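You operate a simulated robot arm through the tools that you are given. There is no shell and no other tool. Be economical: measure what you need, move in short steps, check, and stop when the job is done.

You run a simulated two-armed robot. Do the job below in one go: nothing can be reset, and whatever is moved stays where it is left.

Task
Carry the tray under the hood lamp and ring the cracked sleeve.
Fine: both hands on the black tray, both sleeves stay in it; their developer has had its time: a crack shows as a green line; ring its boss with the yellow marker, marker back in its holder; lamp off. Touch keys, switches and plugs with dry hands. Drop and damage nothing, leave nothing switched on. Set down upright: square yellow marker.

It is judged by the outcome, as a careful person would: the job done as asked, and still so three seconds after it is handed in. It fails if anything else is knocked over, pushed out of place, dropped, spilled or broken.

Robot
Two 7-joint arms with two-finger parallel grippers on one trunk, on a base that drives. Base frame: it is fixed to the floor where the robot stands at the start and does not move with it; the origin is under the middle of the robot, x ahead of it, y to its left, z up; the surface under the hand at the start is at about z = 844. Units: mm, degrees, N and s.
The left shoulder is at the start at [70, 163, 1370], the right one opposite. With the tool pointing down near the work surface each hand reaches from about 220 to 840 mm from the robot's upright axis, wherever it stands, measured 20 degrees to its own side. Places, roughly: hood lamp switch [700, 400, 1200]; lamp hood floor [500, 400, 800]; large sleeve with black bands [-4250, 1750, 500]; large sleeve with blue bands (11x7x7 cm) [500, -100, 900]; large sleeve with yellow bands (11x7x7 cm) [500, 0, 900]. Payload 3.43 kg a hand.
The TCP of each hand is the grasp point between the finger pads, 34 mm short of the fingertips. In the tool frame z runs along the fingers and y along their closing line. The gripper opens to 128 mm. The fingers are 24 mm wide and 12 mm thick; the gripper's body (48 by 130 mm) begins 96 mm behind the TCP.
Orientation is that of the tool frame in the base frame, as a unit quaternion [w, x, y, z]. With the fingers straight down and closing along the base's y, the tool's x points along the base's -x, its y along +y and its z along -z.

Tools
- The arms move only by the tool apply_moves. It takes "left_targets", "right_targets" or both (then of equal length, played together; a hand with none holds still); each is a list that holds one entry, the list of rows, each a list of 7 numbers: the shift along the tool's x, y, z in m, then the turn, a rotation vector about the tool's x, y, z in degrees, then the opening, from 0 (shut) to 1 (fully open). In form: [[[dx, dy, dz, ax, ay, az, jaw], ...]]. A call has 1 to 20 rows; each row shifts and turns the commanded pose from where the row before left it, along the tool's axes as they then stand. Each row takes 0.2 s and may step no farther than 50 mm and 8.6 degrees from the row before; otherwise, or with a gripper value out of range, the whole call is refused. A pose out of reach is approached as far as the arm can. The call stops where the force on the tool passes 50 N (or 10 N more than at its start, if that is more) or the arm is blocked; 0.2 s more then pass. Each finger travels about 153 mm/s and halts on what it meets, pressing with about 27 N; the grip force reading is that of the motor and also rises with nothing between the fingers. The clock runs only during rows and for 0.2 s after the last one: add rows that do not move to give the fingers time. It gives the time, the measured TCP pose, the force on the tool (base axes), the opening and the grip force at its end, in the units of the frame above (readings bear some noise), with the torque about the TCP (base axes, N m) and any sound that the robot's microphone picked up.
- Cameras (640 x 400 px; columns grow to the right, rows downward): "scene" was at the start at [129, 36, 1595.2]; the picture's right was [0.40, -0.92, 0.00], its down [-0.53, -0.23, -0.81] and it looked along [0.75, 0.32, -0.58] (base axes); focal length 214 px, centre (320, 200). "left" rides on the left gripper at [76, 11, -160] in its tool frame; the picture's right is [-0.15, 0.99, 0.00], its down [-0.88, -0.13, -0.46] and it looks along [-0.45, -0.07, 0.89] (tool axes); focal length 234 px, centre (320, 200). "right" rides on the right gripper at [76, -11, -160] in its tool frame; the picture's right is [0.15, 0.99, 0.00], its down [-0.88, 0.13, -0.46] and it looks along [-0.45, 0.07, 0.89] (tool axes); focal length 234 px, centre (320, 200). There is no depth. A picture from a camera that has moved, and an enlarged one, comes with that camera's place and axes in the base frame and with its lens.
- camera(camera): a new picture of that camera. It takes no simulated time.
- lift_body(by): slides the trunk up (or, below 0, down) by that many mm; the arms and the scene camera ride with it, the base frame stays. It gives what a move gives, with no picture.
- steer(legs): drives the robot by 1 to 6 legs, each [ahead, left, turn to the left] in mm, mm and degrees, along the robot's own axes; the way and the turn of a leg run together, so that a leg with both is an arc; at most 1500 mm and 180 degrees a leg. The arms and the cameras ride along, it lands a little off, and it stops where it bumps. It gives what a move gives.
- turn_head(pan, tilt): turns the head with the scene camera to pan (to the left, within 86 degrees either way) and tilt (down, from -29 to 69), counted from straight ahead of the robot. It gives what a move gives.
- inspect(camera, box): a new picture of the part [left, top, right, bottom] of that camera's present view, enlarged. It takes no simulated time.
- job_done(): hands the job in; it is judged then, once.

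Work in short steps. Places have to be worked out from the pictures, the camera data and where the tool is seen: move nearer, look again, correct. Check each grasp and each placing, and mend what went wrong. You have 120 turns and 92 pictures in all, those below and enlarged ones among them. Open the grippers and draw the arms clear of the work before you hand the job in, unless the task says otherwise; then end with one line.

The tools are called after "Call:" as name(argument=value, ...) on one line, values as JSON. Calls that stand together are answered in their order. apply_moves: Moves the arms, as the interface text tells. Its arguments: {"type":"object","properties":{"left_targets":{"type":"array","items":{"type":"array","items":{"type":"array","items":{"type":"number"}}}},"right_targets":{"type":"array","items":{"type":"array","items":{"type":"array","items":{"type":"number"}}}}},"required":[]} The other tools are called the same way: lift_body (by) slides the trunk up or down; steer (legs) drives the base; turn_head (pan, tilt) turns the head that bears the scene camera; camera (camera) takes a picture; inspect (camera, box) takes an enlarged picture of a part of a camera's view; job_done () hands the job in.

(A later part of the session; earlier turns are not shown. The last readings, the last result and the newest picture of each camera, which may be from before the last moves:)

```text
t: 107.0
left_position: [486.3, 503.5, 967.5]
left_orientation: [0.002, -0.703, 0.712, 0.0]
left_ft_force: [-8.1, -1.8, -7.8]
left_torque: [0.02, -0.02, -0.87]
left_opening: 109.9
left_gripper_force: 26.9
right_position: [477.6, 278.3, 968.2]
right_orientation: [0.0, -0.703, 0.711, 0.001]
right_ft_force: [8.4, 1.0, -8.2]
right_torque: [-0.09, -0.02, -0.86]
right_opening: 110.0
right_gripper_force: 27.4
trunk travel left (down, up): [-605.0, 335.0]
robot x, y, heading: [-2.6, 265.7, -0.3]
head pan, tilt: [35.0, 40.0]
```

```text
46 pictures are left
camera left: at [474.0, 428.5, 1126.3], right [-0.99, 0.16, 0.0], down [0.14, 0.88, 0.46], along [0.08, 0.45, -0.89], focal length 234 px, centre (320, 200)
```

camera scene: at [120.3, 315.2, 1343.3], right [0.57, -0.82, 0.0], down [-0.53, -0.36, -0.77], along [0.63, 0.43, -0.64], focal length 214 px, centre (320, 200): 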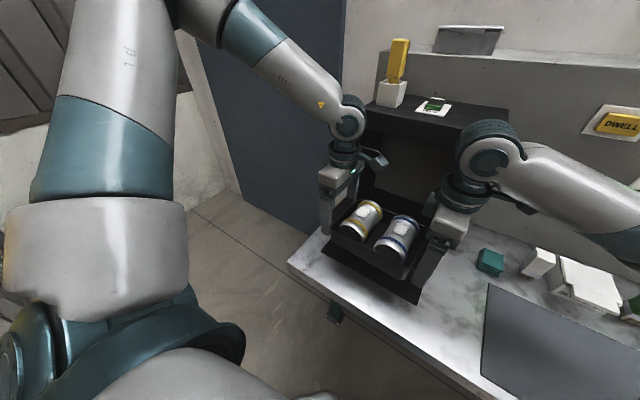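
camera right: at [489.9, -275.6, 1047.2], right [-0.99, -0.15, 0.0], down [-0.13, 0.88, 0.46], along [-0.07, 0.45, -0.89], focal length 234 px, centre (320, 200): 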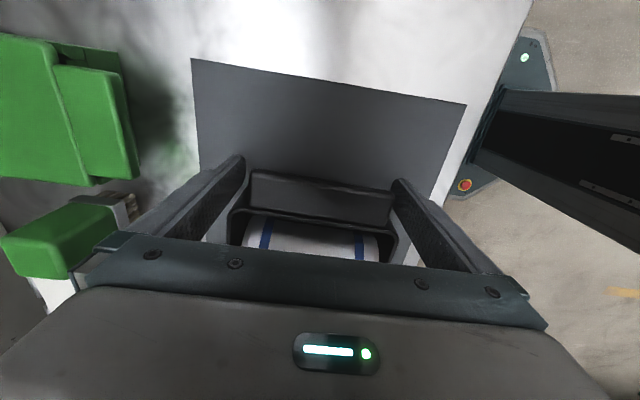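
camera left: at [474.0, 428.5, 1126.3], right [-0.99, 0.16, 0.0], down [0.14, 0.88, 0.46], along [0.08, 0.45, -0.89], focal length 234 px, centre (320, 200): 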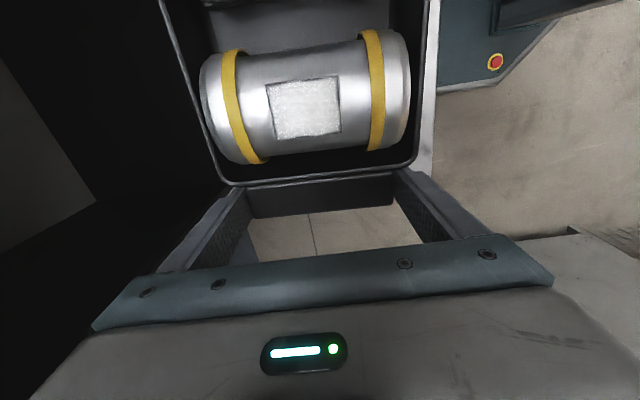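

The tray is centred on the mat in y (391 against about 387). I move both hands 40 mm forward and 4 mm right, in small steps at this height.

Call:
apply_moves(left_targets=[[[0.001, -0.005, 0, 0, 0, 0, 0.5], [0.001, -0.005, 0, 0, 0, 0, 0.5], [0.001, -0.005, 0, 0, 0, 0, 0.5], [0.001, -0.005, 0, 0, 0, 0, 0.5], [0, -0.005, 0, 0, 0, 0, 0.5], [0, -0.005, 0, 0, 0, 0, 0.5], [0, -0.005, 0, 0, 0, 0, 0.5], [0, -0.005, 0, 0, 0, 0, 0.5]]], right_targets=[[[0.001, -0.005, 0, 0, 0, 0, 0.5], [0.001, -0.005, 0, 0, 0, 0, 0.5], [0.001, -0.005, 0, 0, 0, 0, 0.5], [0.001, -0.005, 0, 0, 0, 0, 0.5], [0, -0.005, 0, 0, 0, 0, 0.5], [0, -0.005, 0, 0, 0, 0, 0.5], [0, -0.005, 0, 0, 0, 0, 0.5], [0, -0.005, 0, 0, 0, 0, 0.5]]])

Call:
turn_head(pan=20, tilt=40)

Call:
camera(camera="scene")

```text
t: 108.8
left_position: [526.6, 499.5, 966.2]
left_orientation: [0.002, -0.702, 0.712, 0.0]
left_ft_force: [-7.8, -8.0, -9.7]
left_torque: [0.26, -0.45, -0.77]
left_opening: 109.7
left_gripper_force: 27.1
right_position: [517.7, 275.0, 969.5]
right_orientation: [0.002, -0.704, 0.71, 0.001]
right_ft_force: [7.8, 8.2, -7.8]
right_torque: [-0.02, 0.42, -0.93]
right_opening: 110.0
right_gripper_force: 26.9
trunk travel left (down, up): [-605.0, 335.0]
robot x, y, heading: [-1.3, 264.5, -0.6]
head pan, tilt: [35.0, 40.0]
```

```text
t: 109.6
left_position: [526.1, 499.3, 966.5]
left_orientation: [0.001, -0.702, 0.712, 0.0]
left_ft_force: [-9.2, -10.3, -10.9]
left_torque: [0.2, -0.17, -0.97]
left_opening: 110.0
left_gripper_force: 27.3
right_position: [516.6, 275.0, 969.7]
right_orientation: [0.0, -0.704, 0.71, 0.002]
right_ft_force: [9.1, 9.8, -6.2]
right_torque: [0.42, 0.14, -1.02]
right_opening: 110.0
right_gripper_force: 27.3
trunk travel left (down, up): [-605.0, 335.0]
robot x, y, heading: [3.2, 266.1, -0.5]
head pan, tilt: [20.0, 40.0]
```

```text
45 pictures are left
camera scene: at [130.4, 295.5, 1343.3], right [0.34, -0.94, 0.0], down [-0.61, -0.22, -0.77], along [0.72, 0.26, -0.64], focal length 214 px, centre (320, 200)
```

scene: 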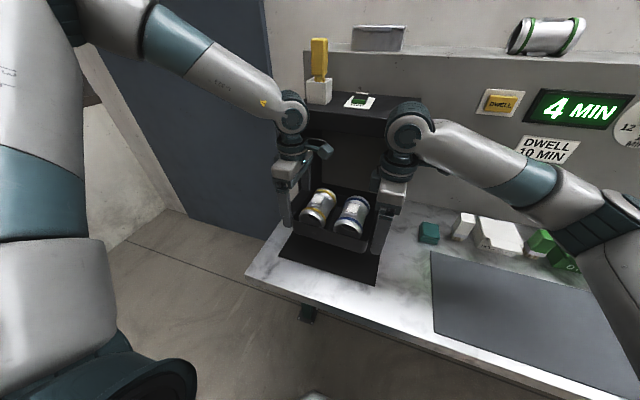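

Positions look good. I lower together by about 78 mm onto the mat.

Call:
apply_moves(left_targets=[[[0, 0, 0.01, 0, 0, 0, 0.5], [0, 0, 0.01, 0, 0, 0, 0.5], [0, 0, 0.01, 0, 0, 0, 0.5], [0, 0, 0.01, 0, 0, 0, 0.5], [0, 0, 0.01, 0, 0, 0, 0.5], [0, 0, 0.01, 0, 0, 0, 0.5], [0, 0, 0.008, 0, 0, 0, 0.5], [0, 0, 0.004, 0, 0, 0, 0.5], [0, 0, 0.004, 0, 0, 0, 0.5]]], right_targets=[[[0, 0, 0.01, 0, 0, 0, 0.5], [0, 0, 0.01, 0, 0, 0, 0.5], [0, 0, 0.01, 0, 0, 0, 0.5], [0, 0, 0.01, 0, 0, 0, 0.5], [0, 0, 0.01, 0, 0, 0, 0.5], [0, 0, 0.01, 0, 0, 0, 0.5], [0, 0, 0.008, 0, 0, 0, 0.5], [0, 0, 0.006, 0, 0, 0, 0.5], [0, 0, 0.004, 0, 0, 0, 0.5]]])

```text
t: 111.6
left_position: [527.0, 499.9, 890.7]
left_orientation: [0.001, -0.702, 0.712, 0.0]
left_ft_force: [-4.7, 14.7, -13.1]
left_torque: [0.39, -0.32, -0.58]
left_opening: 109.9
left_gripper_force: 27.2
right_position: [519.2, 274.4, 890.2]
right_orientation: [-0.001, -0.704, 0.71, 0.001]
right_ft_force: [5.3, -14.6, -4.4]
right_torque: [0.37, 0.3, -0.52]
right_opening: 109.8
right_gripper_force: 27.0
trunk travel left (down, up): [-605.0, 335.0]
robot x, y, heading: [1.5, 268.2, -0.5]
head pan, tilt: [20.0, 40.0]
```

Still carrying weight, so I lower a few more millimetres.

Call:
apply_moves(left_targets=[[[0, 0, 0.002, 0, 0, 0, 0.5], [0, 0, 0.002, 0, 0, 0, 0.5]]], right_targets=[[[0, 0, 0.002, 0, 0, 0, 0.5], [0, 0, 0.0015, 0, 0, 0, 0.5]]])

```text
t: 112.2
left_position: [527.6, 499.8, 889.2]
left_orientation: [0.003, -0.703, 0.711, -0.002]
left_ft_force: [-3.8, 16.3, 10.2]
left_torque: [-0.13, 0.47, -0.58]
left_opening: 109.6
left_gripper_force: 27.0
right_position: [519.1, 275.0, 888.6]
right_orientation: [0.001, -0.704, 0.711, 0.0]
right_ft_force: [11.7, -10.5, 4.9]
right_torque: [-0.58, 0.44, -1.11]
right_opening: 109.9
right_gripper_force: 26.9
trunk travel left (down, up): [-605.0, 335.0]
robot x, y, heading: [-3.2, 270.1, -0.4]
head pan, tilt: [20.0, 40.0]
```

It rests on the mat. I open both grippers and rise 60 mm, then look.

Call:
apply_moves(left_targets=[[[0, 0, 0, 0, 0, 0, 1], [0, 0, 0, 0, 0, 0, 1], [0, 0, -0.02, 0, 0, 0, 1], [0, 0, -0.02, 0, 0, 0, 1], [0, 0, -0.03, 0, 0, 0, 1], [0, 0, -0.04, 0, 0, 0, 1], [0, 0, -0.04, 0, 0, 0, 1]]], right_targets=[[[0, 0, 0, 0, 0, 0, 1], [0, 0, 0, 0, 0, 0, 1], [0, 0, -0.02, 0, 0, 0, 1], [0, 0, -0.02, 0, 0, 0, 1], [0, 0, -0.03, 0, 0, 0, 1], [0, 0, -0.04, 0, 0, 0, 1], [0, 0, -0.04, 0, 0, 0, 1]]])

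Call:
camera(camera="scene")

Call:
camera(camera="right")

```text
t: 113.8
left_position: [526.8, 498.5, 1038.5]
left_orientation: [0.002, -0.702, 0.712, -0.002]
left_ft_force: [-1.4, 0.1, -0.7]
left_torque: [0.0, 0.04, 0.01]
left_opening: 128.1
left_gripper_force: 0.0
right_position: [514.8, 273.3, 1036.6]
right_orientation: [0.001, -0.704, 0.711, 0.0]
right_ft_force: [-0.1, 0.8, 0.3]
right_torque: [-0.02, -0.04, -0.01]
right_opening: 128.0
right_gripper_force: 0.1
trunk travel left (down, up): [-605.0, 335.0]
robot x, y, heading: [-0.8, 265.7, -0.3]
head pan, tilt: [20.0, 40.0]
```

```text
44 pictures are left
camera scene: at [127.7, 295.2, 1343.5], right [0.33, -0.94, 0.0], down [-0.61, -0.22, -0.77], along [0.72, 0.26, -0.64], focal length 214 px, centre (320, 200)
```

scene: 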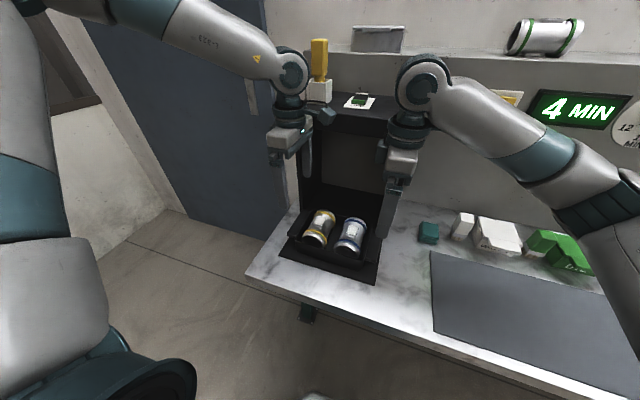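

```text
43 pictures are left
camera right: at [525.9, 196.2, 1195.7], right [-0.99, -0.14, 0.0], down [-0.12, 0.88, 0.46], along [-0.06, 0.45, -0.89], focal length 234 px, centre (320, 200)
```

right: 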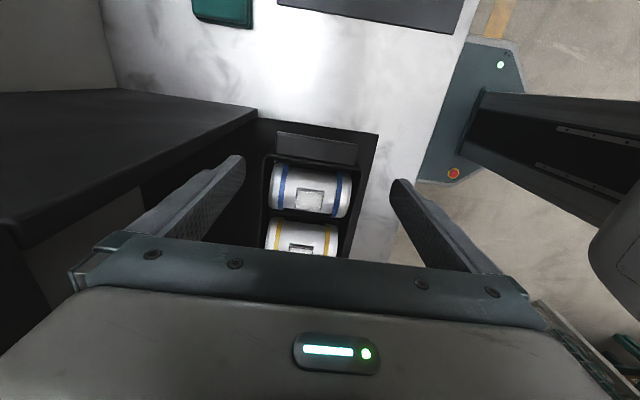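

The tray is down with both sleeves in it. I inspect the switch and marker closely.

Call:
inspect(camera="scene", box=[290, 30, 400, 120])

Call:
inspect(camera="scene", box=[260, 180, 420, 300])

```text
4.44 times, centred on (345, 75) of scene
camera zoom: at [127.7, 295.2, 1343.5], right [0.33, -0.94, 0.0], down [-0.61, -0.22, -0.77], along [0.72, 0.26, -0.64], focal length 953 px, centre (209, 756)
```

zoom: 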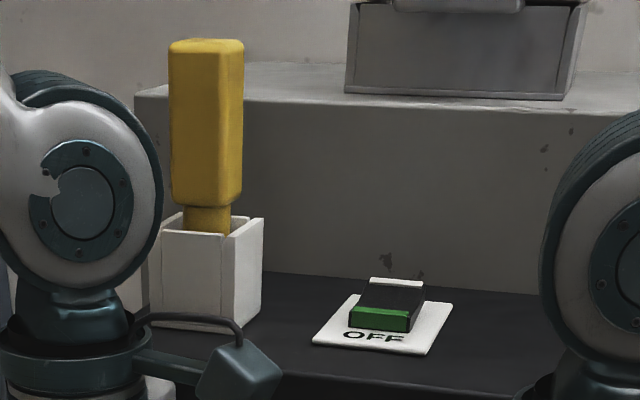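

```text
3.33 times, centred on (340, 240) of scene
camera zoom: at [127.7, 295.2, 1343.5], right [0.33, -0.94, 0.0], down [-0.61, -0.22, -0.77], along [0.72, 0.26, -0.64], focal length 715 px, centre (253, 67)
```

zoom: 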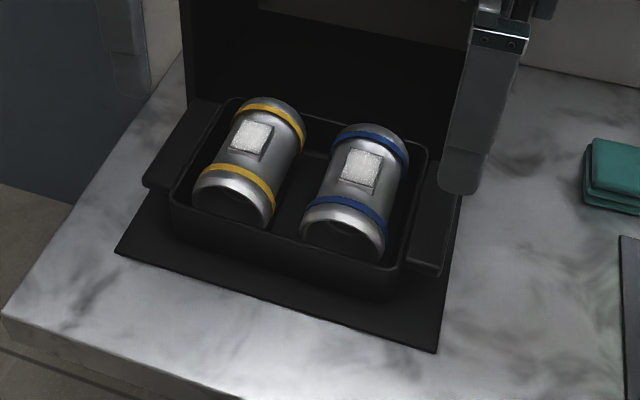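

The switch is a rocker at about [737,403,1178]. The square yellow marker stands at about [686,498] with its body centre near z≈1272. I raise the trunk 200 mm and drive 135 mm right so the left arm can work on both.

Call:
lift_body(by=200)

Call:
steer(legs=[[0, -135, 0]])

Call:
apply_moves(left_targets=[[[0, -0.02, -0.02, 0, 0, 0, 0], [0, -0.02, -0.03, 0, 0, 0, 0], [0, -0.02, -0.03, 0, 0, 0, 0], [0, -0.03, 0, 0, 0, 0, 0], [0, -0.03, 0, 0, 0, 0, 0]]], right_targets=[[[0.02, 0, 0, 0, 0, 0, 1], [0.02, 0, 0, 0, 0, 0, 1], [0.02, 0, 0, 0, 0, 0, 1], [0.02, 0, 0, 0, 0, 0, 1], [0.02, 0, 0, 0, 0, 0, 1]]])

Call:
camera(camera="left")

Call:
camera(camera="scene")

```text
t: 115.9
left_position: [527.8, 499.3, 1236.7]
left_orientation: [0.002, -0.702, 0.713, 0.0]
left_ft_force: [0.5, -1.1, 0.2]
left_torque: [-0.04, 0.01, 0.0]
left_opening: 128.0
left_gripper_force: 0.0
right_position: [516.8, 272.9, 1235.2]
right_orientation: [0.001, -0.704, 0.71, 0.001]
right_ft_force: [-0.4, -0.6, -0.6]
right_torque: [0.02, -0.04, 0.0]
right_opening: 128.0
right_gripper_force: 0.1
trunk travel left (down, up): [-805.0, 135.0]
robot x, y, heading: [-0.5, 266.0, -0.4]
head pan, tilt: [20.0, 40.0]
```

```text
t: 117.2
left_position: [527.1, 364.4, 1237.6]
left_orientation: [0.001, -0.701, 0.713, 0.0]
left_ft_force: [0.3, 0.8, 0.1]
left_torque: [0.0, 0.03, 0.02]
left_opening: 127.9
left_gripper_force: 0.2
right_position: [515.7, 137.8, 1236.7]
right_orientation: [0.0, -0.703, 0.711, 0.0]
right_ft_force: [-0.2, 0.7, 0.1]
right_torque: [-0.01, 0.0, -0.01]
right_opening: 127.9
right_gripper_force: 0.0
trunk travel left (down, up): [-805.0, 135.0]
robot x, y, heading: [1.3, 129.2, -0.6]
head pan, tilt: [20.0, 40.0]
```

```text
t: 118.4
left_position: [647.7, 362.8, 1317.3]
left_orientation: [0.002, -0.701, 0.713, 0.0]
left_ft_force: [0.3, -0.5, 0.5]
left_torque: [0.01, 0.02, 0.0]
left_opening: 0.0
left_gripper_force: 26.4
right_position: [514.2, 34.9, 1232.3]
right_orientation: [-0.001, -0.703, 0.711, 0.001]
right_ft_force: [-0.1, 0.1, 0.8]
right_torque: [-0.02, 0.06, -0.02]
right_opening: 128.0
right_gripper_force: 0.0
trunk travel left (down, up): [-805.0, 135.0]
robot x, y, heading: [1.8, 133.6, -0.4]
head pan, tilt: [20.0, 40.0]
```

```text
40 pictures are left
camera left: at [636.2, 287.1, 1476.6], right [-0.99, 0.16, 0.0], down [0.14, 0.88, 0.46], along [0.08, 0.45, -0.89], focal length 234 px, centre (320, 200)
```

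left: 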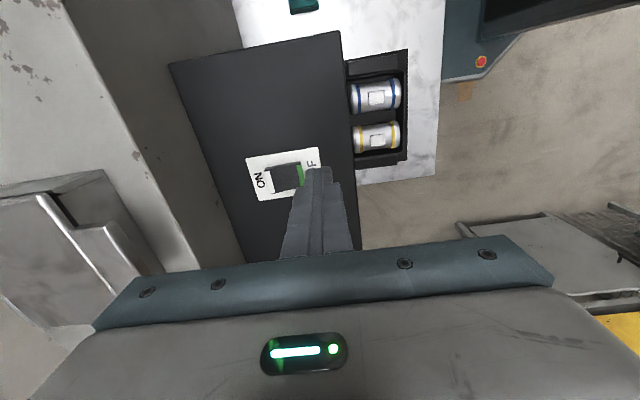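

```text
39 pictures are left
camera scene: at [130.4, 160.1, 1543.3], right [0.33, -0.94, 0.0], down [-0.61, -0.21, -0.76], along [0.72, 0.25, -0.64], focal length 214 px, centre (320, 200)
```

scene: 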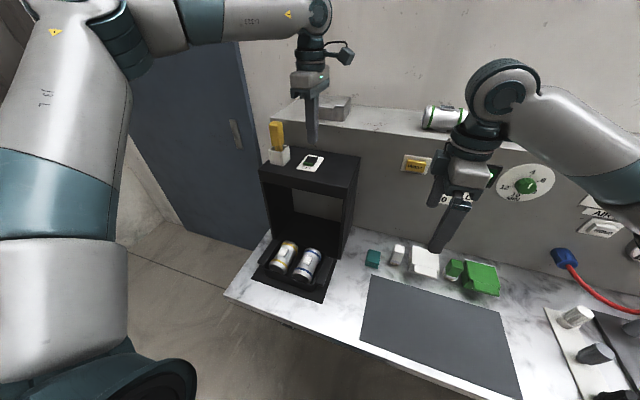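

The rocker's centre is at about [700,395]; ON is the far end and OFF the near end. I move the closed fingers above the ON end at x≈715, tip about 20 mm above it.

Call:
apply_moves(left_targets=[[[-0.011, -0.022, 0, 0, 0, 0, 0], [-0.011, -0.022, 0.0, 0, 0, 0, 0], [-0.011, -0.023, 0.01, 0, 0, 0, 0], [0, 0, 0.02, 0, 0, 0, 0], [0, 0, 0.02, 0, 0, 0, 0], [0, 0, 0.01, 0, 0, 0, 0]]])

Call:
camera(camera="left")

Call:
inspect(camera="scene", box=[240, 90, 380, 200])

```text
t: 119.8
left_position: [701.2, 399.8, 1255.4]
left_orientation: [0.003, -0.701, 0.713, -0.002]
left_ft_force: [-0.3, 0.7, 0.0]
left_torque: [-0.03, -0.03, 0.02]
left_opening: 0.1
left_gripper_force: 26.7
left hand out of reach, approached as far as the arm can: row 2, 3
right_position: [513.6, 35.9, 1234.0]
right_orientation: [0.001, -0.703, 0.711, 0.001]
right_ft_force: [0.1, 0.5, 1.0]
right_torque: [0.02, -0.02, -0.01]
right_opening: 128.2
right_gripper_force: 0.1
trunk travel left (down, up): [-805.0, 135.0]
robot x, y, heading: [-3.4, 132.4, -0.5]
head pan, tilt: [20.0, 40.0]
```

```text
38 pictures are left
camera left: at [687.8, 324.9, 1414.6], right [-0.99, 0.16, 0.0], down [0.14, 0.88, 0.46], along [0.08, 0.45, -0.89], focal length 234 px, centre (320, 200)
```

left: 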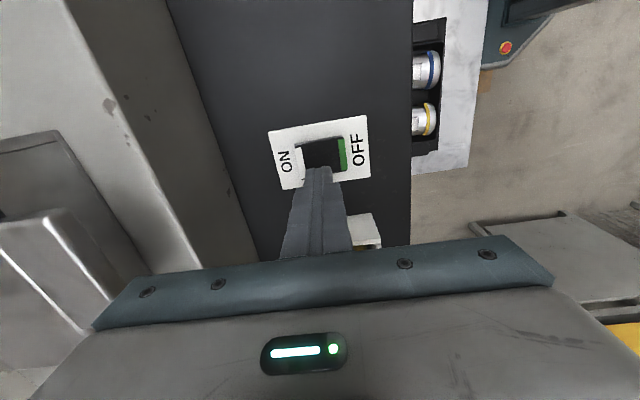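

```text
3.64 times, centred on (310, 145) of scene
camera zoom: at [127.3, 160.9, 1543.6], right [0.33, -0.94, 0.0], down [-0.61, -0.21, -0.77], along [0.72, 0.25, -0.64], focal length 780 px, centre (356, 400)
```

zoom: 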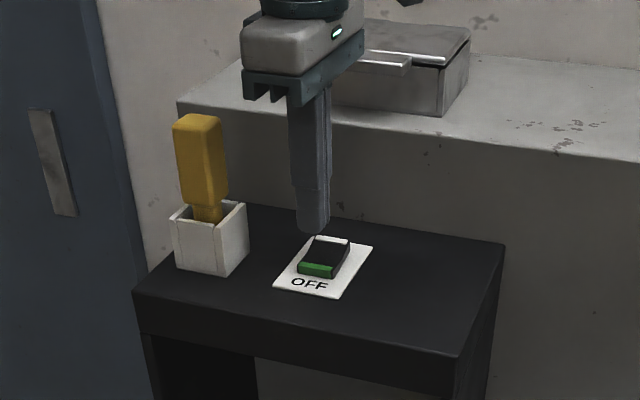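

The tip is at [701,400], while the ON half of the rocker is around [708,387]. I nudge the base 9 mm ahead and 13 mm right instead of stretching the arm.

Call:
steer(legs=[[9, -13, 0]])

Call:
apply_moves(left_targets=[[[0, 0, 0.01, 0, 0, 0, 0], [0, 0, 0.005, 0, 0, 0, 0]]])

Call:
inspect(camera="left", box=[240, 90, 400, 240])

```text
t: 120.6
left_position: [706.9, 390.9, 1256.0]
left_orientation: [0.002, -0.701, 0.713, -0.002]
left_ft_force: [0.4, 0.8, 0.9]
left_torque: [-0.07, -0.02, 0.01]
left_opening: 0.0
left_gripper_force: 26.7
right_position: [519.7, 28.2, 1234.8]
right_orientation: [0.0, -0.703, 0.711, -0.002]
right_ft_force: [0.1, 0.1, -0.2]
right_torque: [-0.05, -0.1, -0.01]
right_opening: 128.0
right_gripper_force: 0.1
trunk travel left (down, up): [-805.0, 135.0]
robot x, y, heading: [4.2, 119.2, -0.5]
head pan, tilt: [20.0, 40.0]
```

```text
t: 121.2
left_position: [709.9, 389.4, 1238.7]
left_orientation: [0.002, -0.702, 0.712, -0.001]
left_ft_force: [-0.2, 0.1, 0.3]
left_torque: [-0.04, -0.05, 0.02]
left_opening: 0.0
left_gripper_force: 26.7
right_position: [521.9, 25.5, 1234.3]
right_orientation: [0.0, -0.704, 0.71, 0.0]
right_ft_force: [0.1, -0.1, 1.1]
right_torque: [-0.05, 0.0, 0.01]
right_opening: 127.9
right_gripper_force: 0.0
trunk travel left (down, up): [-805.0, 135.0]
robot x, y, heading: [7.8, 117.1, -0.7]
head pan, tilt: [20.0, 40.0]
```

```text
2.67 times, centred on (320, 165) of left
camera zoom: at [696.1, 314.9, 1399.0], right [-0.99, 0.16, 0.0], down [0.14, 0.88, 0.46], along [0.08, 0.45, -0.89], focal length 624 px, centre (320, 293)
```

zoom: 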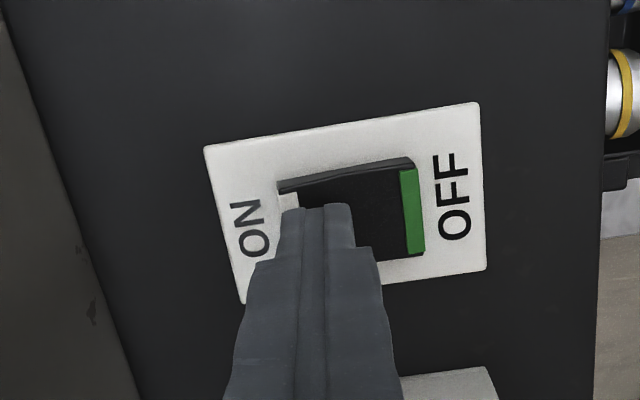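

The tip is over the ON half. I press down in small steps.

Call:
apply_moves(left_targets=[[[0, 0, 0.003, 0, 0, 0, 0], [0, 0, 0.002, 0, 0, 0, 0], [0, 0, 0.002, 0, 0, 0, 0], [0, 0, 0.002, 0, 0, 0, 0]]])

```text
t: 122.2
left_position: [709.8, 388.4, 1235.3]
left_orientation: [0.006, -0.702, 0.712, -0.006]
left_ft_force: [14.6, 4.7, 34.4]
left_torque: [0.16, -0.16, -0.06]
left_opening: 0.0
left_gripper_force: 26.9
right_position: [521.4, 23.6, 1235.0]
right_orientation: [0.001, -0.703, 0.711, 0.0]
right_ft_force: [-0.7, -0.7, 0.2]
right_torque: [-0.03, 0.0, 0.0]
right_opening: 128.0
right_gripper_force: 0.0
trunk travel left (down, up): [-805.0, 135.0]
robot x, y, heading: [10.5, 122.4, -0.7]
head pan, tilt: [20.0, 40.0]
heard: click
```

A click was heard. I raise the hand and look at the lamp and sleeves.

Call:
apply_moves(left_targets=[[[0, 0, -0.02, 0, 0, 0, 0], [0, 0, -0.04, 0, 0, 0, 0], [0, 0, -0.04, 0, 0, 0, 0]]])

Call:
inspect(camera="scene", box=[210, 110, 390, 310])

Call:
camera(camera="left")

```text
t: 123.0
left_position: [707.3, 391.5, 1328.9]
left_orientation: [0.002, -0.702, 0.712, -0.002]
left_ft_force: [-1.0, -0.3, 0.5]
left_torque: [0.02, -0.01, 0.0]
left_opening: 0.0
left_gripper_force: 27.0
left hand out of reach, approached as far as the arm can: row 3
right_position: [522.2, 24.3, 1234.3]
right_orientation: [0.001, -0.703, 0.711, 0.001]
right_ft_force: [-0.2, 0.6, 0.1]
right_torque: [-0.01, 0.01, 0.02]
right_opening: 127.9
right_gripper_force: 0.1
trunk travel left (down, up): [-805.0, 135.0]
robot x, y, heading: [6.2, 119.7, -0.6]
head pan, tilt: [20.0, 40.0]
heard: click, click
```

```text
2.00 times, centred on (300, 210) of scene
camera zoom: at [137.0, 148.1, 1543.4], right [0.33, -0.94, 0.0], down [-0.61, -0.21, -0.77], along [0.72, 0.25, -0.64], focal length 429 px, centre (360, 180)
```

zoom: 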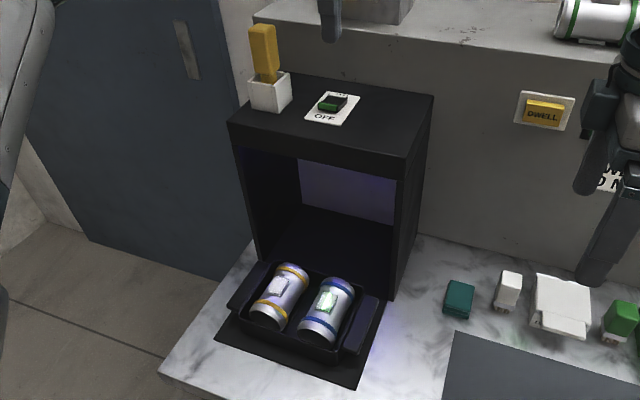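

```text
34 pictures are left
camera left: at [693.3, 316.4, 1488.0], right [-0.99, 0.16, 0.0], down [0.14, 0.88, 0.46], along [0.08, 0.45, -0.89], focal length 234 px, centre (320, 200)
```

left: 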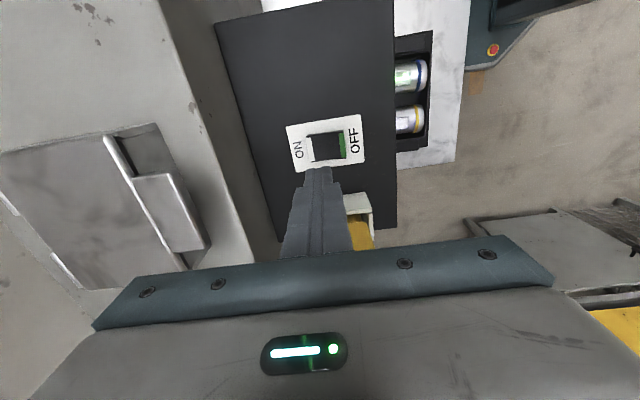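

The lamp is on with a violet light, and the blue-banded sleeve shows green. Zooming in to confirm which has the green line.

Call:
inspect(camera="scene", box=[265, 230, 345, 290])

```text
6.67 times, centred on (305, 260) of scene
camera zoom: at [137.0, 148.1, 1543.4], right [0.33, -0.94, 0.0], down [-0.61, -0.21, -0.77], along [0.72, 0.25, -0.64], focal length 1430 px, centre (420, -200)
```

zoom: 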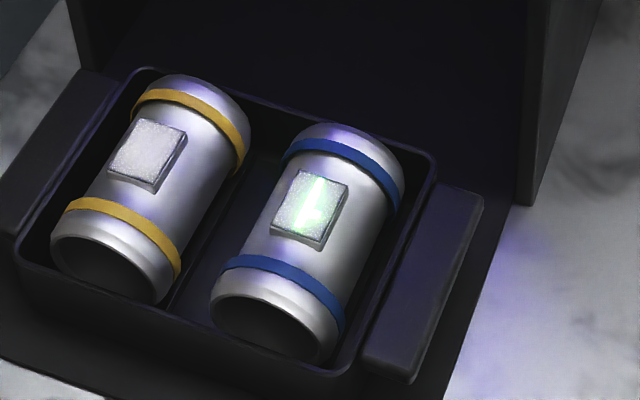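

The blue-banded sleeve has the crack: a bright green line on its boss, with none on the yellow one. Now the marker. I raise the trunk 80 mm and move the left hand outward so its camera looks down on the holder.

Call:
lift_body(by=80)

Call:
apply_moves(left_targets=[[[-0.03, 0.003, 0, 0, 0, 0, 1], [-0.03, 0.003, 0, 0, 0, 0, 1], [-0.03, 0.003, 0, 0, 0, 0, 1], [-0.03, 0.003, 0, 0, 0, 0, 1], [-0.03, 0.003, 0, 0, 0, 0, 1], [-0.02, 0, 0, 0, 0, 0, 1]]])

Call:
camera(camera="left")

```text
t: 124.2
left_position: [706.6, 392.2, 1409.0]
left_orientation: [0.003, -0.701, 0.713, -0.003]
left_ft_force: [0.0, -0.2, 0.4]
left_torque: [0.01, 0.0, 0.0]
left_opening: 0.0
left_gripper_force: 26.5
right_position: [522.5, 23.3, 1315.2]
right_orientation: [0.0, -0.703, 0.711, 0.001]
right_ft_force: [-0.4, -0.9, 0.0]
right_torque: [-0.01, 0.04, -0.03]
right_opening: 128.0
right_gripper_force: 0.0
trunk travel left (down, up): [-885.0, 55.0]
robot x, y, heading: [7.7, 119.9, -0.2]
head pan, tilt: [20.0, 40.0]
```

```text
t: 125.6
left_position: [695.0, 562.1, 1408.0]
left_orientation: [0.001, -0.701, 0.713, -0.003]
left_ft_force: [0.3, -0.2, -0.1]
left_torque: [0.01, 0.01, 0.0]
left_opening: 128.2
left_gripper_force: 0.1
right_position: [522.3, 25.1, 1314.8]
right_orientation: [0.0, -0.704, 0.71, 0.001]
right_ft_force: [0.4, -0.5, -0.4]
right_torque: [-0.05, 0.0, -0.05]
right_opening: 128.0
right_gripper_force: 0.0
trunk travel left (down, up): [-885.0, 55.0]
robot x, y, heading: [6.1, 119.7, -0.7]
head pan, tilt: [20.0, 40.0]
```

```text
32 pictures are left
camera left: at [681.7, 486.2, 1568.3], right [-0.99, 0.16, -0.01], down [0.14, 0.88, 0.46], along [0.08, 0.45, -0.89], focal length 234 px, centre (320, 200)
```

left: 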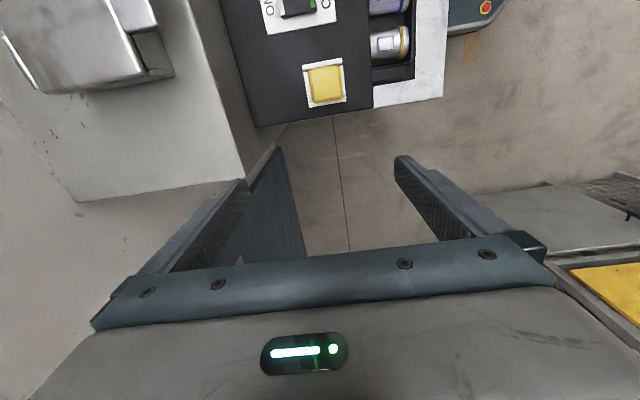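

From almost straight above, the marker is at [678.5,491], aligned with the gripper. I go above it and descend partway.

Call:
apply_moves(left_targets=[[[0.03, 0.008, 0, 0, 0, 0, 1], [0.03, 0.008, 0, 0, 0, 0, 1], [0.011, 0.0, 0, 0, 0, 0, 1], [0, 0, 0.02, 0, 0, 0, 1], [0, 0, 0.02, 0, 0, 0, 1], [0, 0, 0, 0, 0, 0, 1]]])

Call:
camera(camera="left")

Call:
inspect(camera="scene", box=[220, 40, 380, 190])

```text
t: 127.0
left_position: [675.9, 488.9, 1370.0]
left_orientation: [0.003, -0.702, 0.712, -0.002]
left_ft_force: [0.8, -0.1, -0.4]
left_torque: [0.02, 0.0, 0.02]
left_opening: 128.4
left_gripper_force: 0.1
right_position: [522.4, 23.4, 1313.9]
right_orientation: [0.0, -0.704, 0.711, 0.001]
right_ft_force: [0.0, 0.9, -0.4]
right_torque: [0.0, 0.0, -0.03]
right_opening: 128.0
right_gripper_force: 0.1
trunk travel left (down, up): [-885.0, 55.0]
robot x, y, heading: [9.9, 118.2, -0.5]
head pan, tilt: [20.0, 40.0]
```

```text
31 pictures are left
camera left: at [662.8, 413.5, 1529.4], right [-0.99, 0.16, -0.01], down [0.14, 0.88, 0.46], along [0.08, 0.45, -0.89], focal length 234 px, centre (320, 200)
```

left: 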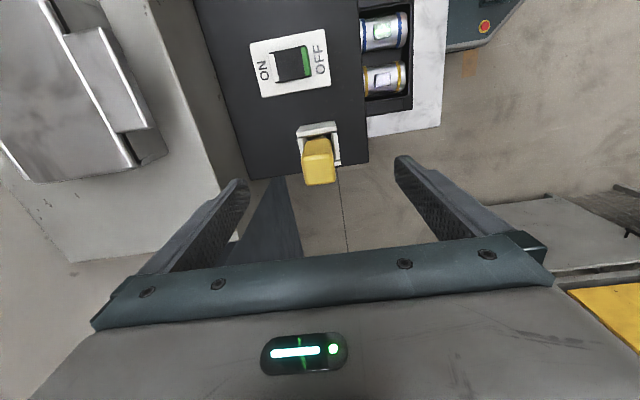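

```text
2.67 times, centred on (300, 115) of scene
camera zoom: at [136.7, 148.2, 1623.5], right [0.33, -0.94, 0.0], down [-0.61, -0.21, -0.77], along [0.72, 0.25, -0.64], focal length 572 px, centre (373, 427)
```

zoom: 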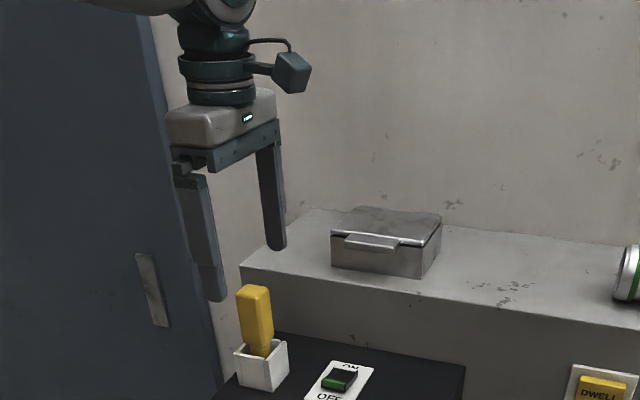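

The marker lies exactly between the fingertips in the view. I descend 78 mm and close.

Call:
apply_moves(left_targets=[[[-0.001, -0.001, 0.02, 0, 0, 0, 1], [0, 0, 0.02, 0, 0, 0, 1], [0, 0, 0.02, 0, 0, 0, 1], [0, 0, 0.018, 0, 0, 0, 1], [0, 0, 0, 0, 0, 0, 0.6], [0, 0, 0, 0, 0, 0, 0.3], [0, 0, 0, 0, 0, 0, 0.1], [0, 0, 0, 0, 0, 0, 0.1], [0, 0, 0, 0, 0, 0, 0.1], [0, 0, 0, 0, 0, 0, 0.1]]])

Call:
inspect(camera="scene", box=[220, 60, 380, 210])

```text
t: 129.2
left_position: [678.1, 489.8, 1289.8]
left_orientation: [0.002, -0.701, 0.713, -0.003]
left_ft_force: [0.1, 0.7, -0.4]
left_torque: [0.02, 0.01, -0.01]
left_opening: 31.2
left_gripper_force: 26.8
right_position: [522.5, 24.2, 1313.0]
right_orientation: [0.001, -0.703, 0.711, 0.001]
right_ft_force: [0.5, 1.0, 0.2]
right_torque: [0.01, -0.04, 0.02]
right_opening: 127.7
right_gripper_force: 0.1
trunk travel left (down, up): [-885.0, 55.0]
robot x, y, heading: [9.5, 117.4, -0.5]
head pan, tilt: [20.0, 40.0]
```

```text
2.67 times, centred on (300, 135) of scene
camera zoom: at [136.8, 148.2, 1623.5], right [0.33, -0.94, 0.0], down [-0.61, -0.21, -0.77], along [0.72, 0.25, -0.64], focal length 572 px, centre (373, 373)
```

zoom: 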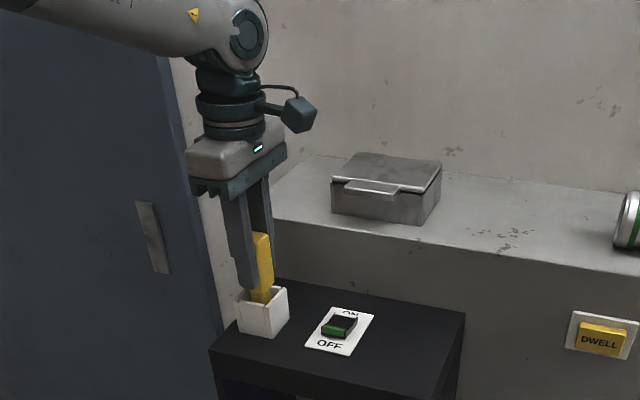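

The marker is gripped at 31 mm. I lift it straight up 90 mm (holder pose noted: TCP [678,490,1290]) and look.

Call:
apply_moves(left_targets=[[[0, 0, -0.015, 0, 0, 0, 0.1], [0, 0, -0.015, 0, 0, 0, 0.1], [0, 0, -0.02, 0, 0, 0, 0.1], [0, 0, -0.02, 0, 0, 0, 0.1], [0, 0, -0.02, 0, 0, 0, 0.1], [0, 0, 0, 0, 0, 0, 0.1]]])

Call:
inspect(camera="scene", box=[220, 40, 380, 190])

```text
t: 130.6
left_position: [677.5, 493.0, 1378.8]
left_orientation: [0.002, -0.702, 0.712, -0.002]
left_ft_force: [0.4, -0.7, -0.4]
left_torque: [0.02, -0.03, 0.0]
left_opening: 31.1
left_gripper_force: 27.2
right_position: [522.3, 24.5, 1313.8]
right_orientation: [0.0, -0.703, 0.711, 0.0]
right_ft_force: [-0.3, -0.4, 0.6]
right_torque: [0.03, 0.0, 0.02]
right_opening: 128.1
right_gripper_force: 0.2
trunk travel left (down, up): [-885.0, 55.0]
robot x, y, heading: [10.7, 119.2, -0.7]
head pan, tilt: [20.0, 40.0]
```

```text
2.67 times, centred on (300, 115) of scene
camera zoom: at [136.9, 148.3, 1623.5], right [0.33, -0.94, 0.0], down [-0.61, -0.21, -0.77], along [0.72, 0.25, -0.64], focal length 572 px, centre (373, 427)
```

zoom: 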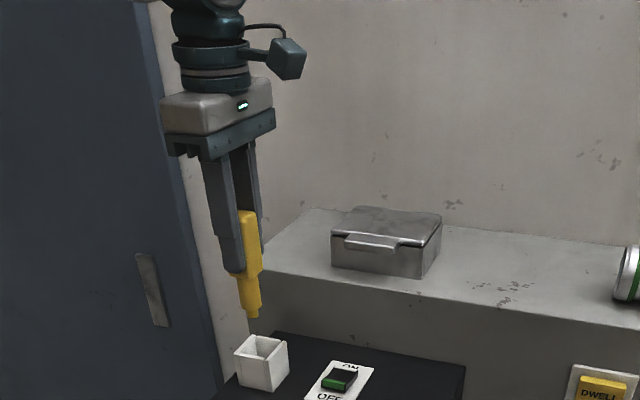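

The nib is about 104 mm below the TCP. I bring the marker back in front of the hood above the blue sleeve, then lower the trunk 200 mm and look through both cameras.

Call:
apply_moves(left_targets=[[[0, 0.035, 0, 0, 0, 0, 0.1], [0, 0.035, 0, 0, 0, 0, 0.1], [0, 0.035, 0, 0, 0, 0, 0.1], [0, 0.035, 0, 0, 0, 0, 0.1], [0.03, 0.027, 0, 0, 0, 0, 0.1], [0.03, 0, 0, 0, 0, 0, 0.1], [0.03, 0, 0, 0, 0, 0, 0.1], [0.03, 0, 0, 0, 0, 0, 0.1], [0.03, 0, 0, 0, 0, 0, 0.1]]])

Call:
lift_body(by=-200)

Call:
camera(camera="left")

Call:
inspect(camera="scene", box=[220, 120, 440, 320])

```text
t: 132.6
left_position: [510.0, 343.5, 1378.7]
left_orientation: [0.002, -0.702, 0.712, -0.002]
left_ft_force: [-0.2, -0.6, 0.0]
left_torque: [0.01, 0.01, 0.0]
left_opening: 31.1
left_gripper_force: 27.1
right_position: [523.3, 22.9, 1313.6]
right_orientation: [-0.001, -0.703, 0.711, 0.001]
right_ft_force: [0.5, 0.1, -0.2]
right_torque: [0.03, -0.01, -0.01]
right_opening: 128.0
right_gripper_force: 0.1
trunk travel left (down, up): [-885.0, 55.0]
robot x, y, heading: [8.7, 116.3, -0.5]
head pan, tilt: [20.0, 40.0]
```

```text
t: 134.7
left_position: [508.9, 345.9, 1179.2]
left_orientation: [0.003, -0.702, 0.713, -0.002]
left_ft_force: [0.7, 0.3, 0.2]
left_torque: [0.03, -0.01, -0.01]
left_opening: 31.1
left_gripper_force: 26.6
right_position: [521.6, 25.0, 1114.8]
right_orientation: [0.001, -0.703, 0.711, 0.001]
right_ft_force: [-0.3, 0.1, 0.1]
right_torque: [0.0, -0.03, -0.01]
right_opening: 127.6
right_gripper_force: 0.0
trunk travel left (down, up): [-685.0, 255.0]
robot x, y, heading: [9.3, 121.4, -0.9]
head pan, tilt: [20.0, 40.0]
```

```text
27 pictures are left
camera left: at [495.8, 270.0, 1340.0], right [-0.99, 0.16, -0.01], down [0.14, 0.88, 0.46], along [0.08, 0.45, -0.89], focal length 234 px, centre (320, 200)
```

left: 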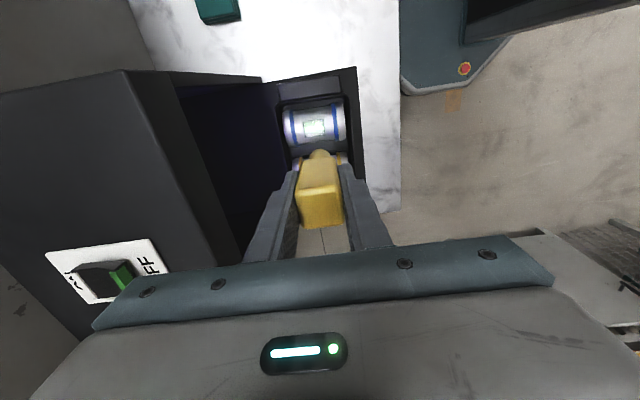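

```text
2.00 times, centred on (330, 220) of scene
camera zoom: at [136.4, 148.1, 1423.6], right [0.33, -0.94, 0.0], down [-0.61, -0.21, -0.77], along [0.72, 0.25, -0.64], focal length 429 px, centre (300, 160)
```

zoom: 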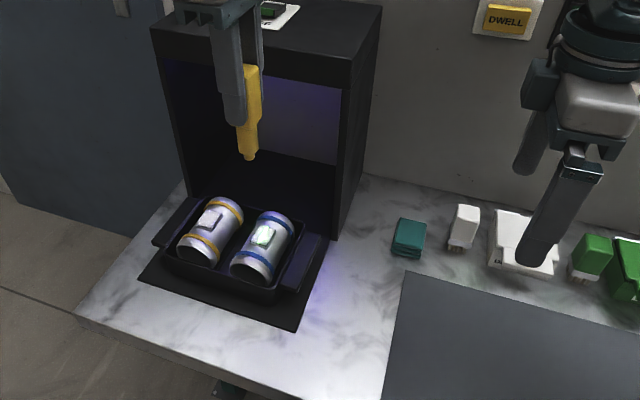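

The boss is at about [520,339,916] from both views. I move the nib above it with about 30 mm spare and check.

Call:
apply_moves(left_targets=[[[0.007, -0.011, 0, 0, 0, 0, 0.1], [0, 0, 0.03, 0, 0, 0, 0.1], [0, 0, 0.03, 0, 0, 0, 0.1], [0, 0, 0.03, 0, 0, 0, 0.1], [0, 0, 0.03, 0, 0, 0, 0.1], [0, 0, 0, 0, 0, 0, 0.1]]])

Call:
inspect(camera="left", box=[240, 90, 400, 190])

Call:
inspect(camera="scene", box=[270, 200, 350, 280])

```text
t: 136.1
left_position: [518.3, 341.4, 1057.5]
left_orientation: [0.002, -0.702, 0.712, -0.003]
left_ft_force: [-0.6, -0.3, 0.0]
left_torque: [0.02, 0.0, -0.04]
left_opening: 31.3
left_gripper_force: 27.0
right_position: [520.6, 23.8, 1114.8]
right_orientation: [0.001, -0.704, 0.71, 0.001]
right_ft_force: [0.0, -0.9, -0.2]
right_torque: [0.01, -0.03, 0.01]
right_opening: 127.9
right_gripper_force: 0.0
trunk travel left (down, up): [-685.0, 255.0]
robot x, y, heading: [6.6, 120.6, -0.6]
head pan, tilt: [20.0, 40.0]
```

```text
4.00 times, centred on (320, 140) of left
camera zoom: at [505.2, 265.1, 1217.8], right [-0.99, 0.16, -0.01], down [0.14, 0.88, 0.46], along [0.08, 0.45, -0.89], focal length 937 px, centre (320, 440)
```

zoom: 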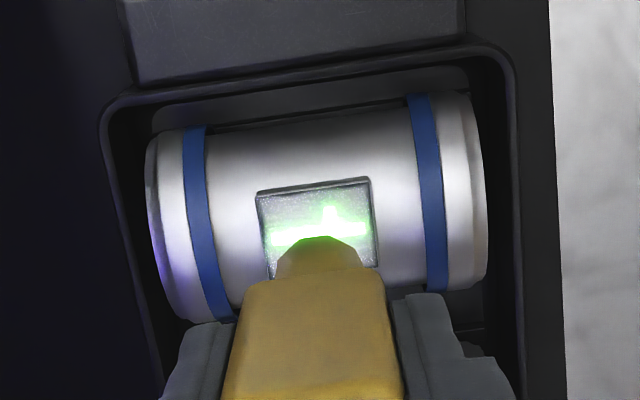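

```text
5.00 times, centred on (310, 240) of scene
camera zoom: at [136.0, 148.0, 1423.6], right [0.33, -0.94, 0.0], down [-0.61, -0.21, -0.77], along [0.72, 0.25, -0.64], focal length 1072 px, centre (370, 0)
```

zoom: 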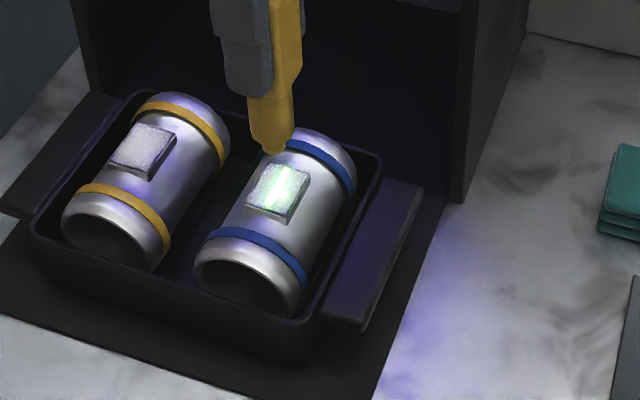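

Boss centre is at [520,342], about 34 mm wide, with its top near z≈914; the nib is 106 mm below the TCP. I take the nib to the near side of the boss (x≈496) and close to the surface.

Call:
apply_moves(left_targets=[[[0, 0.022, 0, 0, 0, 0, 0.1], [0, 0, 0.018, 0, 0, 0, 0.1], [0, 0, 0.018, 0, 0, 0, 0.1], [0, 0, 0, 0, 0, 0, 0.1]]])

Call:
inspect(camera="scene", box=[270, 200, 350, 280])

```text
t: 137.1
left_position: [499.6, 339.0, 1024.0]
left_orientation: [0.002, -0.702, 0.712, -0.002]
left_ft_force: [-0.2, 0.0, 0.7]
left_torque: [0.0, -0.01, 0.06]
left_opening: 31.2
left_gripper_force: 27.1
right_position: [521.5, 24.2, 1114.8]
right_orientation: [0.001, -0.705, 0.71, 0.001]
right_ft_force: [-0.9, -0.4, -0.6]
right_torque: [-0.01, 0.01, 0.02]
right_opening: 127.9
right_gripper_force: 0.1
trunk travel left (down, up): [-685.0, 255.0]
robot x, y, heading: [6.7, 113.9, -0.7]
head pan, tilt: [20.0, 40.0]
```

```text
5.00 times, centred on (310, 240) of scene
camera zoom: at [135.7, 148.0, 1423.6], right [0.33, -0.94, 0.0], down [-0.61, -0.21, -0.77], along [0.72, 0.25, -0.64], focal length 1072 px, centre (370, 0)
```

zoom: 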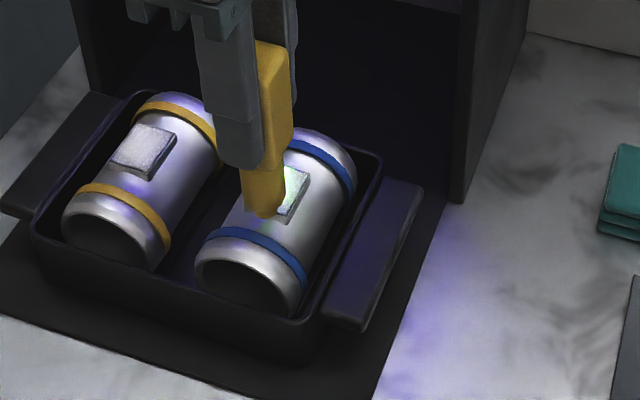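

The nib is just above the surface on the near side. I descend in fine steps to touch lightly.

Call:
apply_moves(left_targets=[[[0, 0, 0.002, 0, 0, 0, 0.1], [0, 0, 0.002, 0, 0, 0, 0.1], [0, 0, 0.0, 0, 0, 0, 0.1]]])

Call:
apply_moves(left_targets=[[[0, 0.002, 0.002, 0, 0, 0, 0.1], [0, 0, 0.0, 0, 0, 0, 0.1]]])

```text
t: 137.9
left_position: [498.4, 339.3, 1021.0]
left_orientation: [0.004, -0.702, 0.713, -0.002]
left_ft_force: [0.0, 0.5, -0.7]
left_torque: [0.0, 0.01, -0.03]
left_opening: 31.1
left_gripper_force: 26.7
right_position: [522.1, 24.5, 1113.6]
right_orientation: [0.001, -0.703, 0.711, 0.0]
right_ft_force: [-0.4, 0.3, 1.4]
right_torque: [0.02, 0.0, 0.01]
right_opening: 128.0
right_gripper_force: 0.1
trunk travel left (down, up): [-685.0, 255.0]
robot x, y, heading: [10.4, 122.4, -0.5]
head pan, tilt: [20.0, 40.0]
```

```text
t: 138.5
left_position: [498.3, 339.7, 1017.7]
left_orientation: [0.002, -0.702, 0.712, -0.003]
left_ft_force: [0.3, 0.1, 2.0]
left_torque: [0.04, 0.01, -0.02]
left_opening: 31.4
left_gripper_force: 26.9
right_position: [521.4, 24.6, 1114.6]
right_orientation: [0.0, -0.703, 0.711, 0.0]
right_ft_force: [-0.7, -0.4, 1.3]
right_torque: [-0.01, -0.02, 0.03]
right_opening: 127.8
right_gripper_force: 0.0
trunk travel left (down, up): [-685.0, 255.0]
robot x, y, heading: [9.5, 118.0, -0.6]
head pan, tilt: [20.0, 40.0]
```

A faint force (2 N) shows. One more small step to confirm contact.

Call:
apply_moves(left_targets=[[[0, 0, 0.0015, 0, 0, 0, 0.1], [0, 0, 0.0, 0, 0, 0, 0.1]]])

Call:
inspect(camera="left", box=[240, 90, 400, 190])

```text
t: 139.1
left_position: [496.7, 338.3, 1017.5]
left_orientation: [0.004, -0.701, 0.713, -0.004]
left_ft_force: [0.6, 2.6, 16.2]
left_torque: [0.18, -0.28, 0.0]
left_opening: 31.3
left_gripper_force: 26.5
right_position: [521.4, 23.9, 1114.2]
right_orientation: [0.001, -0.703, 0.711, 0.001]
right_ft_force: [-0.8, 1.2, 0.7]
right_torque: [0.01, -0.03, -0.01]
right_opening: 128.1
right_gripper_force: 0.0
trunk travel left (down, up): [-685.0, 255.0]
robot x, y, heading: [6.2, 119.1, -0.7]
head pan, tilt: [20.0, 40.0]
```

```text
4.00 times, centred on (320, 140) of left
camera zoom: at [482.9, 263.3, 1177.2], right [-0.99, 0.16, -0.01], down [0.14, 0.88, 0.46], along [0.08, 0.45, -0.89], focal length 937 px, centre (320, 440)
```

zoom: 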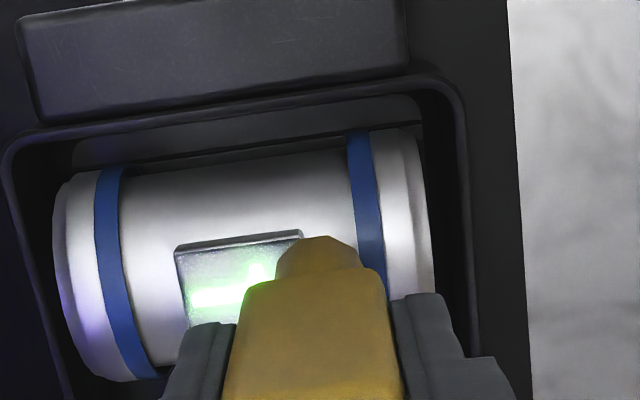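

Contact is confirmed at 16 N, so the surface is stiff and I back off 1 mm. The boss spans x 501–538 and y 328–357. I start the ring at 25×22 mm around it, going toward −y and following the curve down, then check the force.

Call:
apply_moves(left_targets=[[[0, 0.0025, -0.001, 0, 0, 0, 0.1], [0.005, 0, 0.0004, 0, 0, 0, 0.1], [0.005, -0.001, 0.0012, 0, 0, 0, 0.1], [0.005, -0.003, 0.002, 0, 0, 0, 0.1]]])

```text
t: 140.1
left_position: [498.8, 322.5, 1013.1]
left_orientation: [0.001, -0.701, 0.713, -0.003]
left_ft_force: [-3.0, -1.5, 3.0]
left_torque: [-0.1, 0.41, 0.0]
left_opening: 31.3
left_gripper_force: 26.8
right_position: [521.4, 23.3, 1113.4]
right_orientation: [0.002, -0.703, 0.711, 0.001]
right_ft_force: [0.5, 0.3, -0.2]
right_torque: [0.03, 0.03, -0.03]
right_opening: 127.9
right_gripper_force: 0.1
trunk travel left (down, up): [-685.0, 255.0]
robot x, y, heading: [8.0, 121.4, -0.7]
head pan, tilt: [20.0, 40.0]
```

Light contact (3 N), following well. I continue along the −y side.

Call:
apply_moves(left_targets=[[[0.003, -0.006, 0.0018, 0, 0, 0, 0.1], [0, -0.007, 0, 0, 0, 0, 0.1], [0, -0.007, 0, 0, 0, 0, 0.1], [0, -0.007, 0, 0, 0, 0, 0.1]]])

Call:
inspect(camera="scene", box=[280, 210, 340, 270])

```text
t: 141.1
left_position: [525.0, 319.9, 1011.4]
left_orientation: [0.002, -0.701, 0.713, -0.003]
left_ft_force: [-0.5, -3.4, 2.7]
left_torque: [-0.34, 0.1, 0.02]
left_opening: 31.2
left_gripper_force: 26.7
right_position: [522.0, 23.6, 1114.8]
right_orientation: [0.002, -0.704, 0.711, 0.001]
right_ft_force: [-0.1, 0.0, -0.4]
right_torque: [0.04, 0.02, 0.01]
right_opening: 127.9
right_gripper_force: 0.0
trunk travel left (down, up): [-685.0, 255.0]
robot x, y, heading: [6.2, 119.8, -0.5]
head pan, tilt: [20.0, 40.0]
```

```text
6.67 times, centred on (310, 240) of scene
camera zoom: at [136.6, 147.2, 1423.6], right [0.33, -0.94, 0.0], down [-0.61, -0.21, -0.77], along [0.72, 0.25, -0.64], focal length 1430 px, centre (387, -67)
```

zoom: 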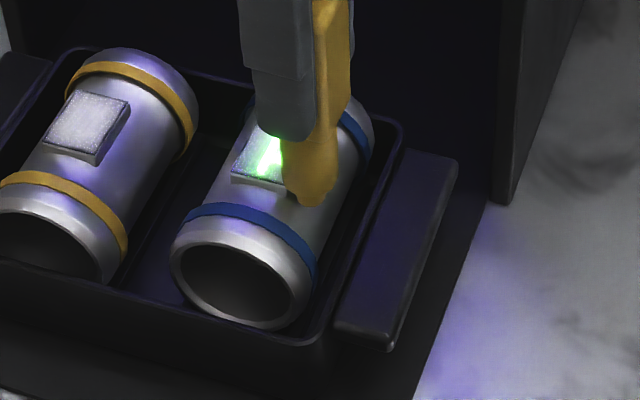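

Contact stays light and the sleeve hasn't moved. I continue round the far corner and along the far side.

Call:
apply_moves(left_targets=[[[0, -0.007, 0, 0, 0, 0, 0.1], [-0.002, -0.005, -0.001, 0, 0, 0, 0.1], [-0.003, -0.004, -0.0018, 0, 0, 0, 0.1], [-0.006, -0.003, -0.002, 0, 0, 0, 0.1], [-0.006, -0.001, -0.001, 0, 0, 0, 0.1]]])

Call:
apply_moves(left_targets=[[[-0.006, 0, -0.0003, 0, 0, 0, 0.1], [-0.006, 0, 0.0002, 0, 0, 0, 0.1]]])

```text
t: 142.3
left_position: [545.3, 334.9, 1020.6]
left_orientation: [0.004, -0.702, 0.712, -0.004]
left_ft_force: [-5.6, -9.5, 12.0]
left_torque: [-0.34, -0.63, -0.05]
left_opening: 31.5
left_gripper_force: 27.0
right_position: [519.6, 22.8, 1115.6]
right_orientation: [0.002, -0.703, 0.711, 0.001]
right_ft_force: [0.0, 0.1, -0.1]
right_torque: [0.0, 0.01, -0.02]
right_opening: 127.9
right_gripper_force: 0.2
trunk travel left (down, up): [-685.0, 255.0]
robot x, y, heading: [7.8, 117.5, -0.3]
head pan, tilt: [20.0, 40.0]
```

```text
t: 142.9
left_position: [543.2, 347.3, 1019.8]
left_orientation: [0.003, -0.702, 0.712, -0.003]
left_ft_force: [-4.7, -7.5, 14.4]
left_torque: [-0.45, -0.94, 0.04]
left_opening: 31.4
left_gripper_force: 26.9
right_position: [521.3, 23.3, 1115.2]
right_orientation: [0.002, -0.704, 0.71, 0.001]
right_ft_force: [0.1, 0.1, 0.3]
right_torque: [-0.01, 0.0, 0.07]
right_opening: 128.1
right_gripper_force: 0.0
trunk travel left (down, up): [-685.0, 255.0]
robot x, y, heading: [6.4, 117.0, -0.7]
head pan, tilt: [20.0, 40.0]
```

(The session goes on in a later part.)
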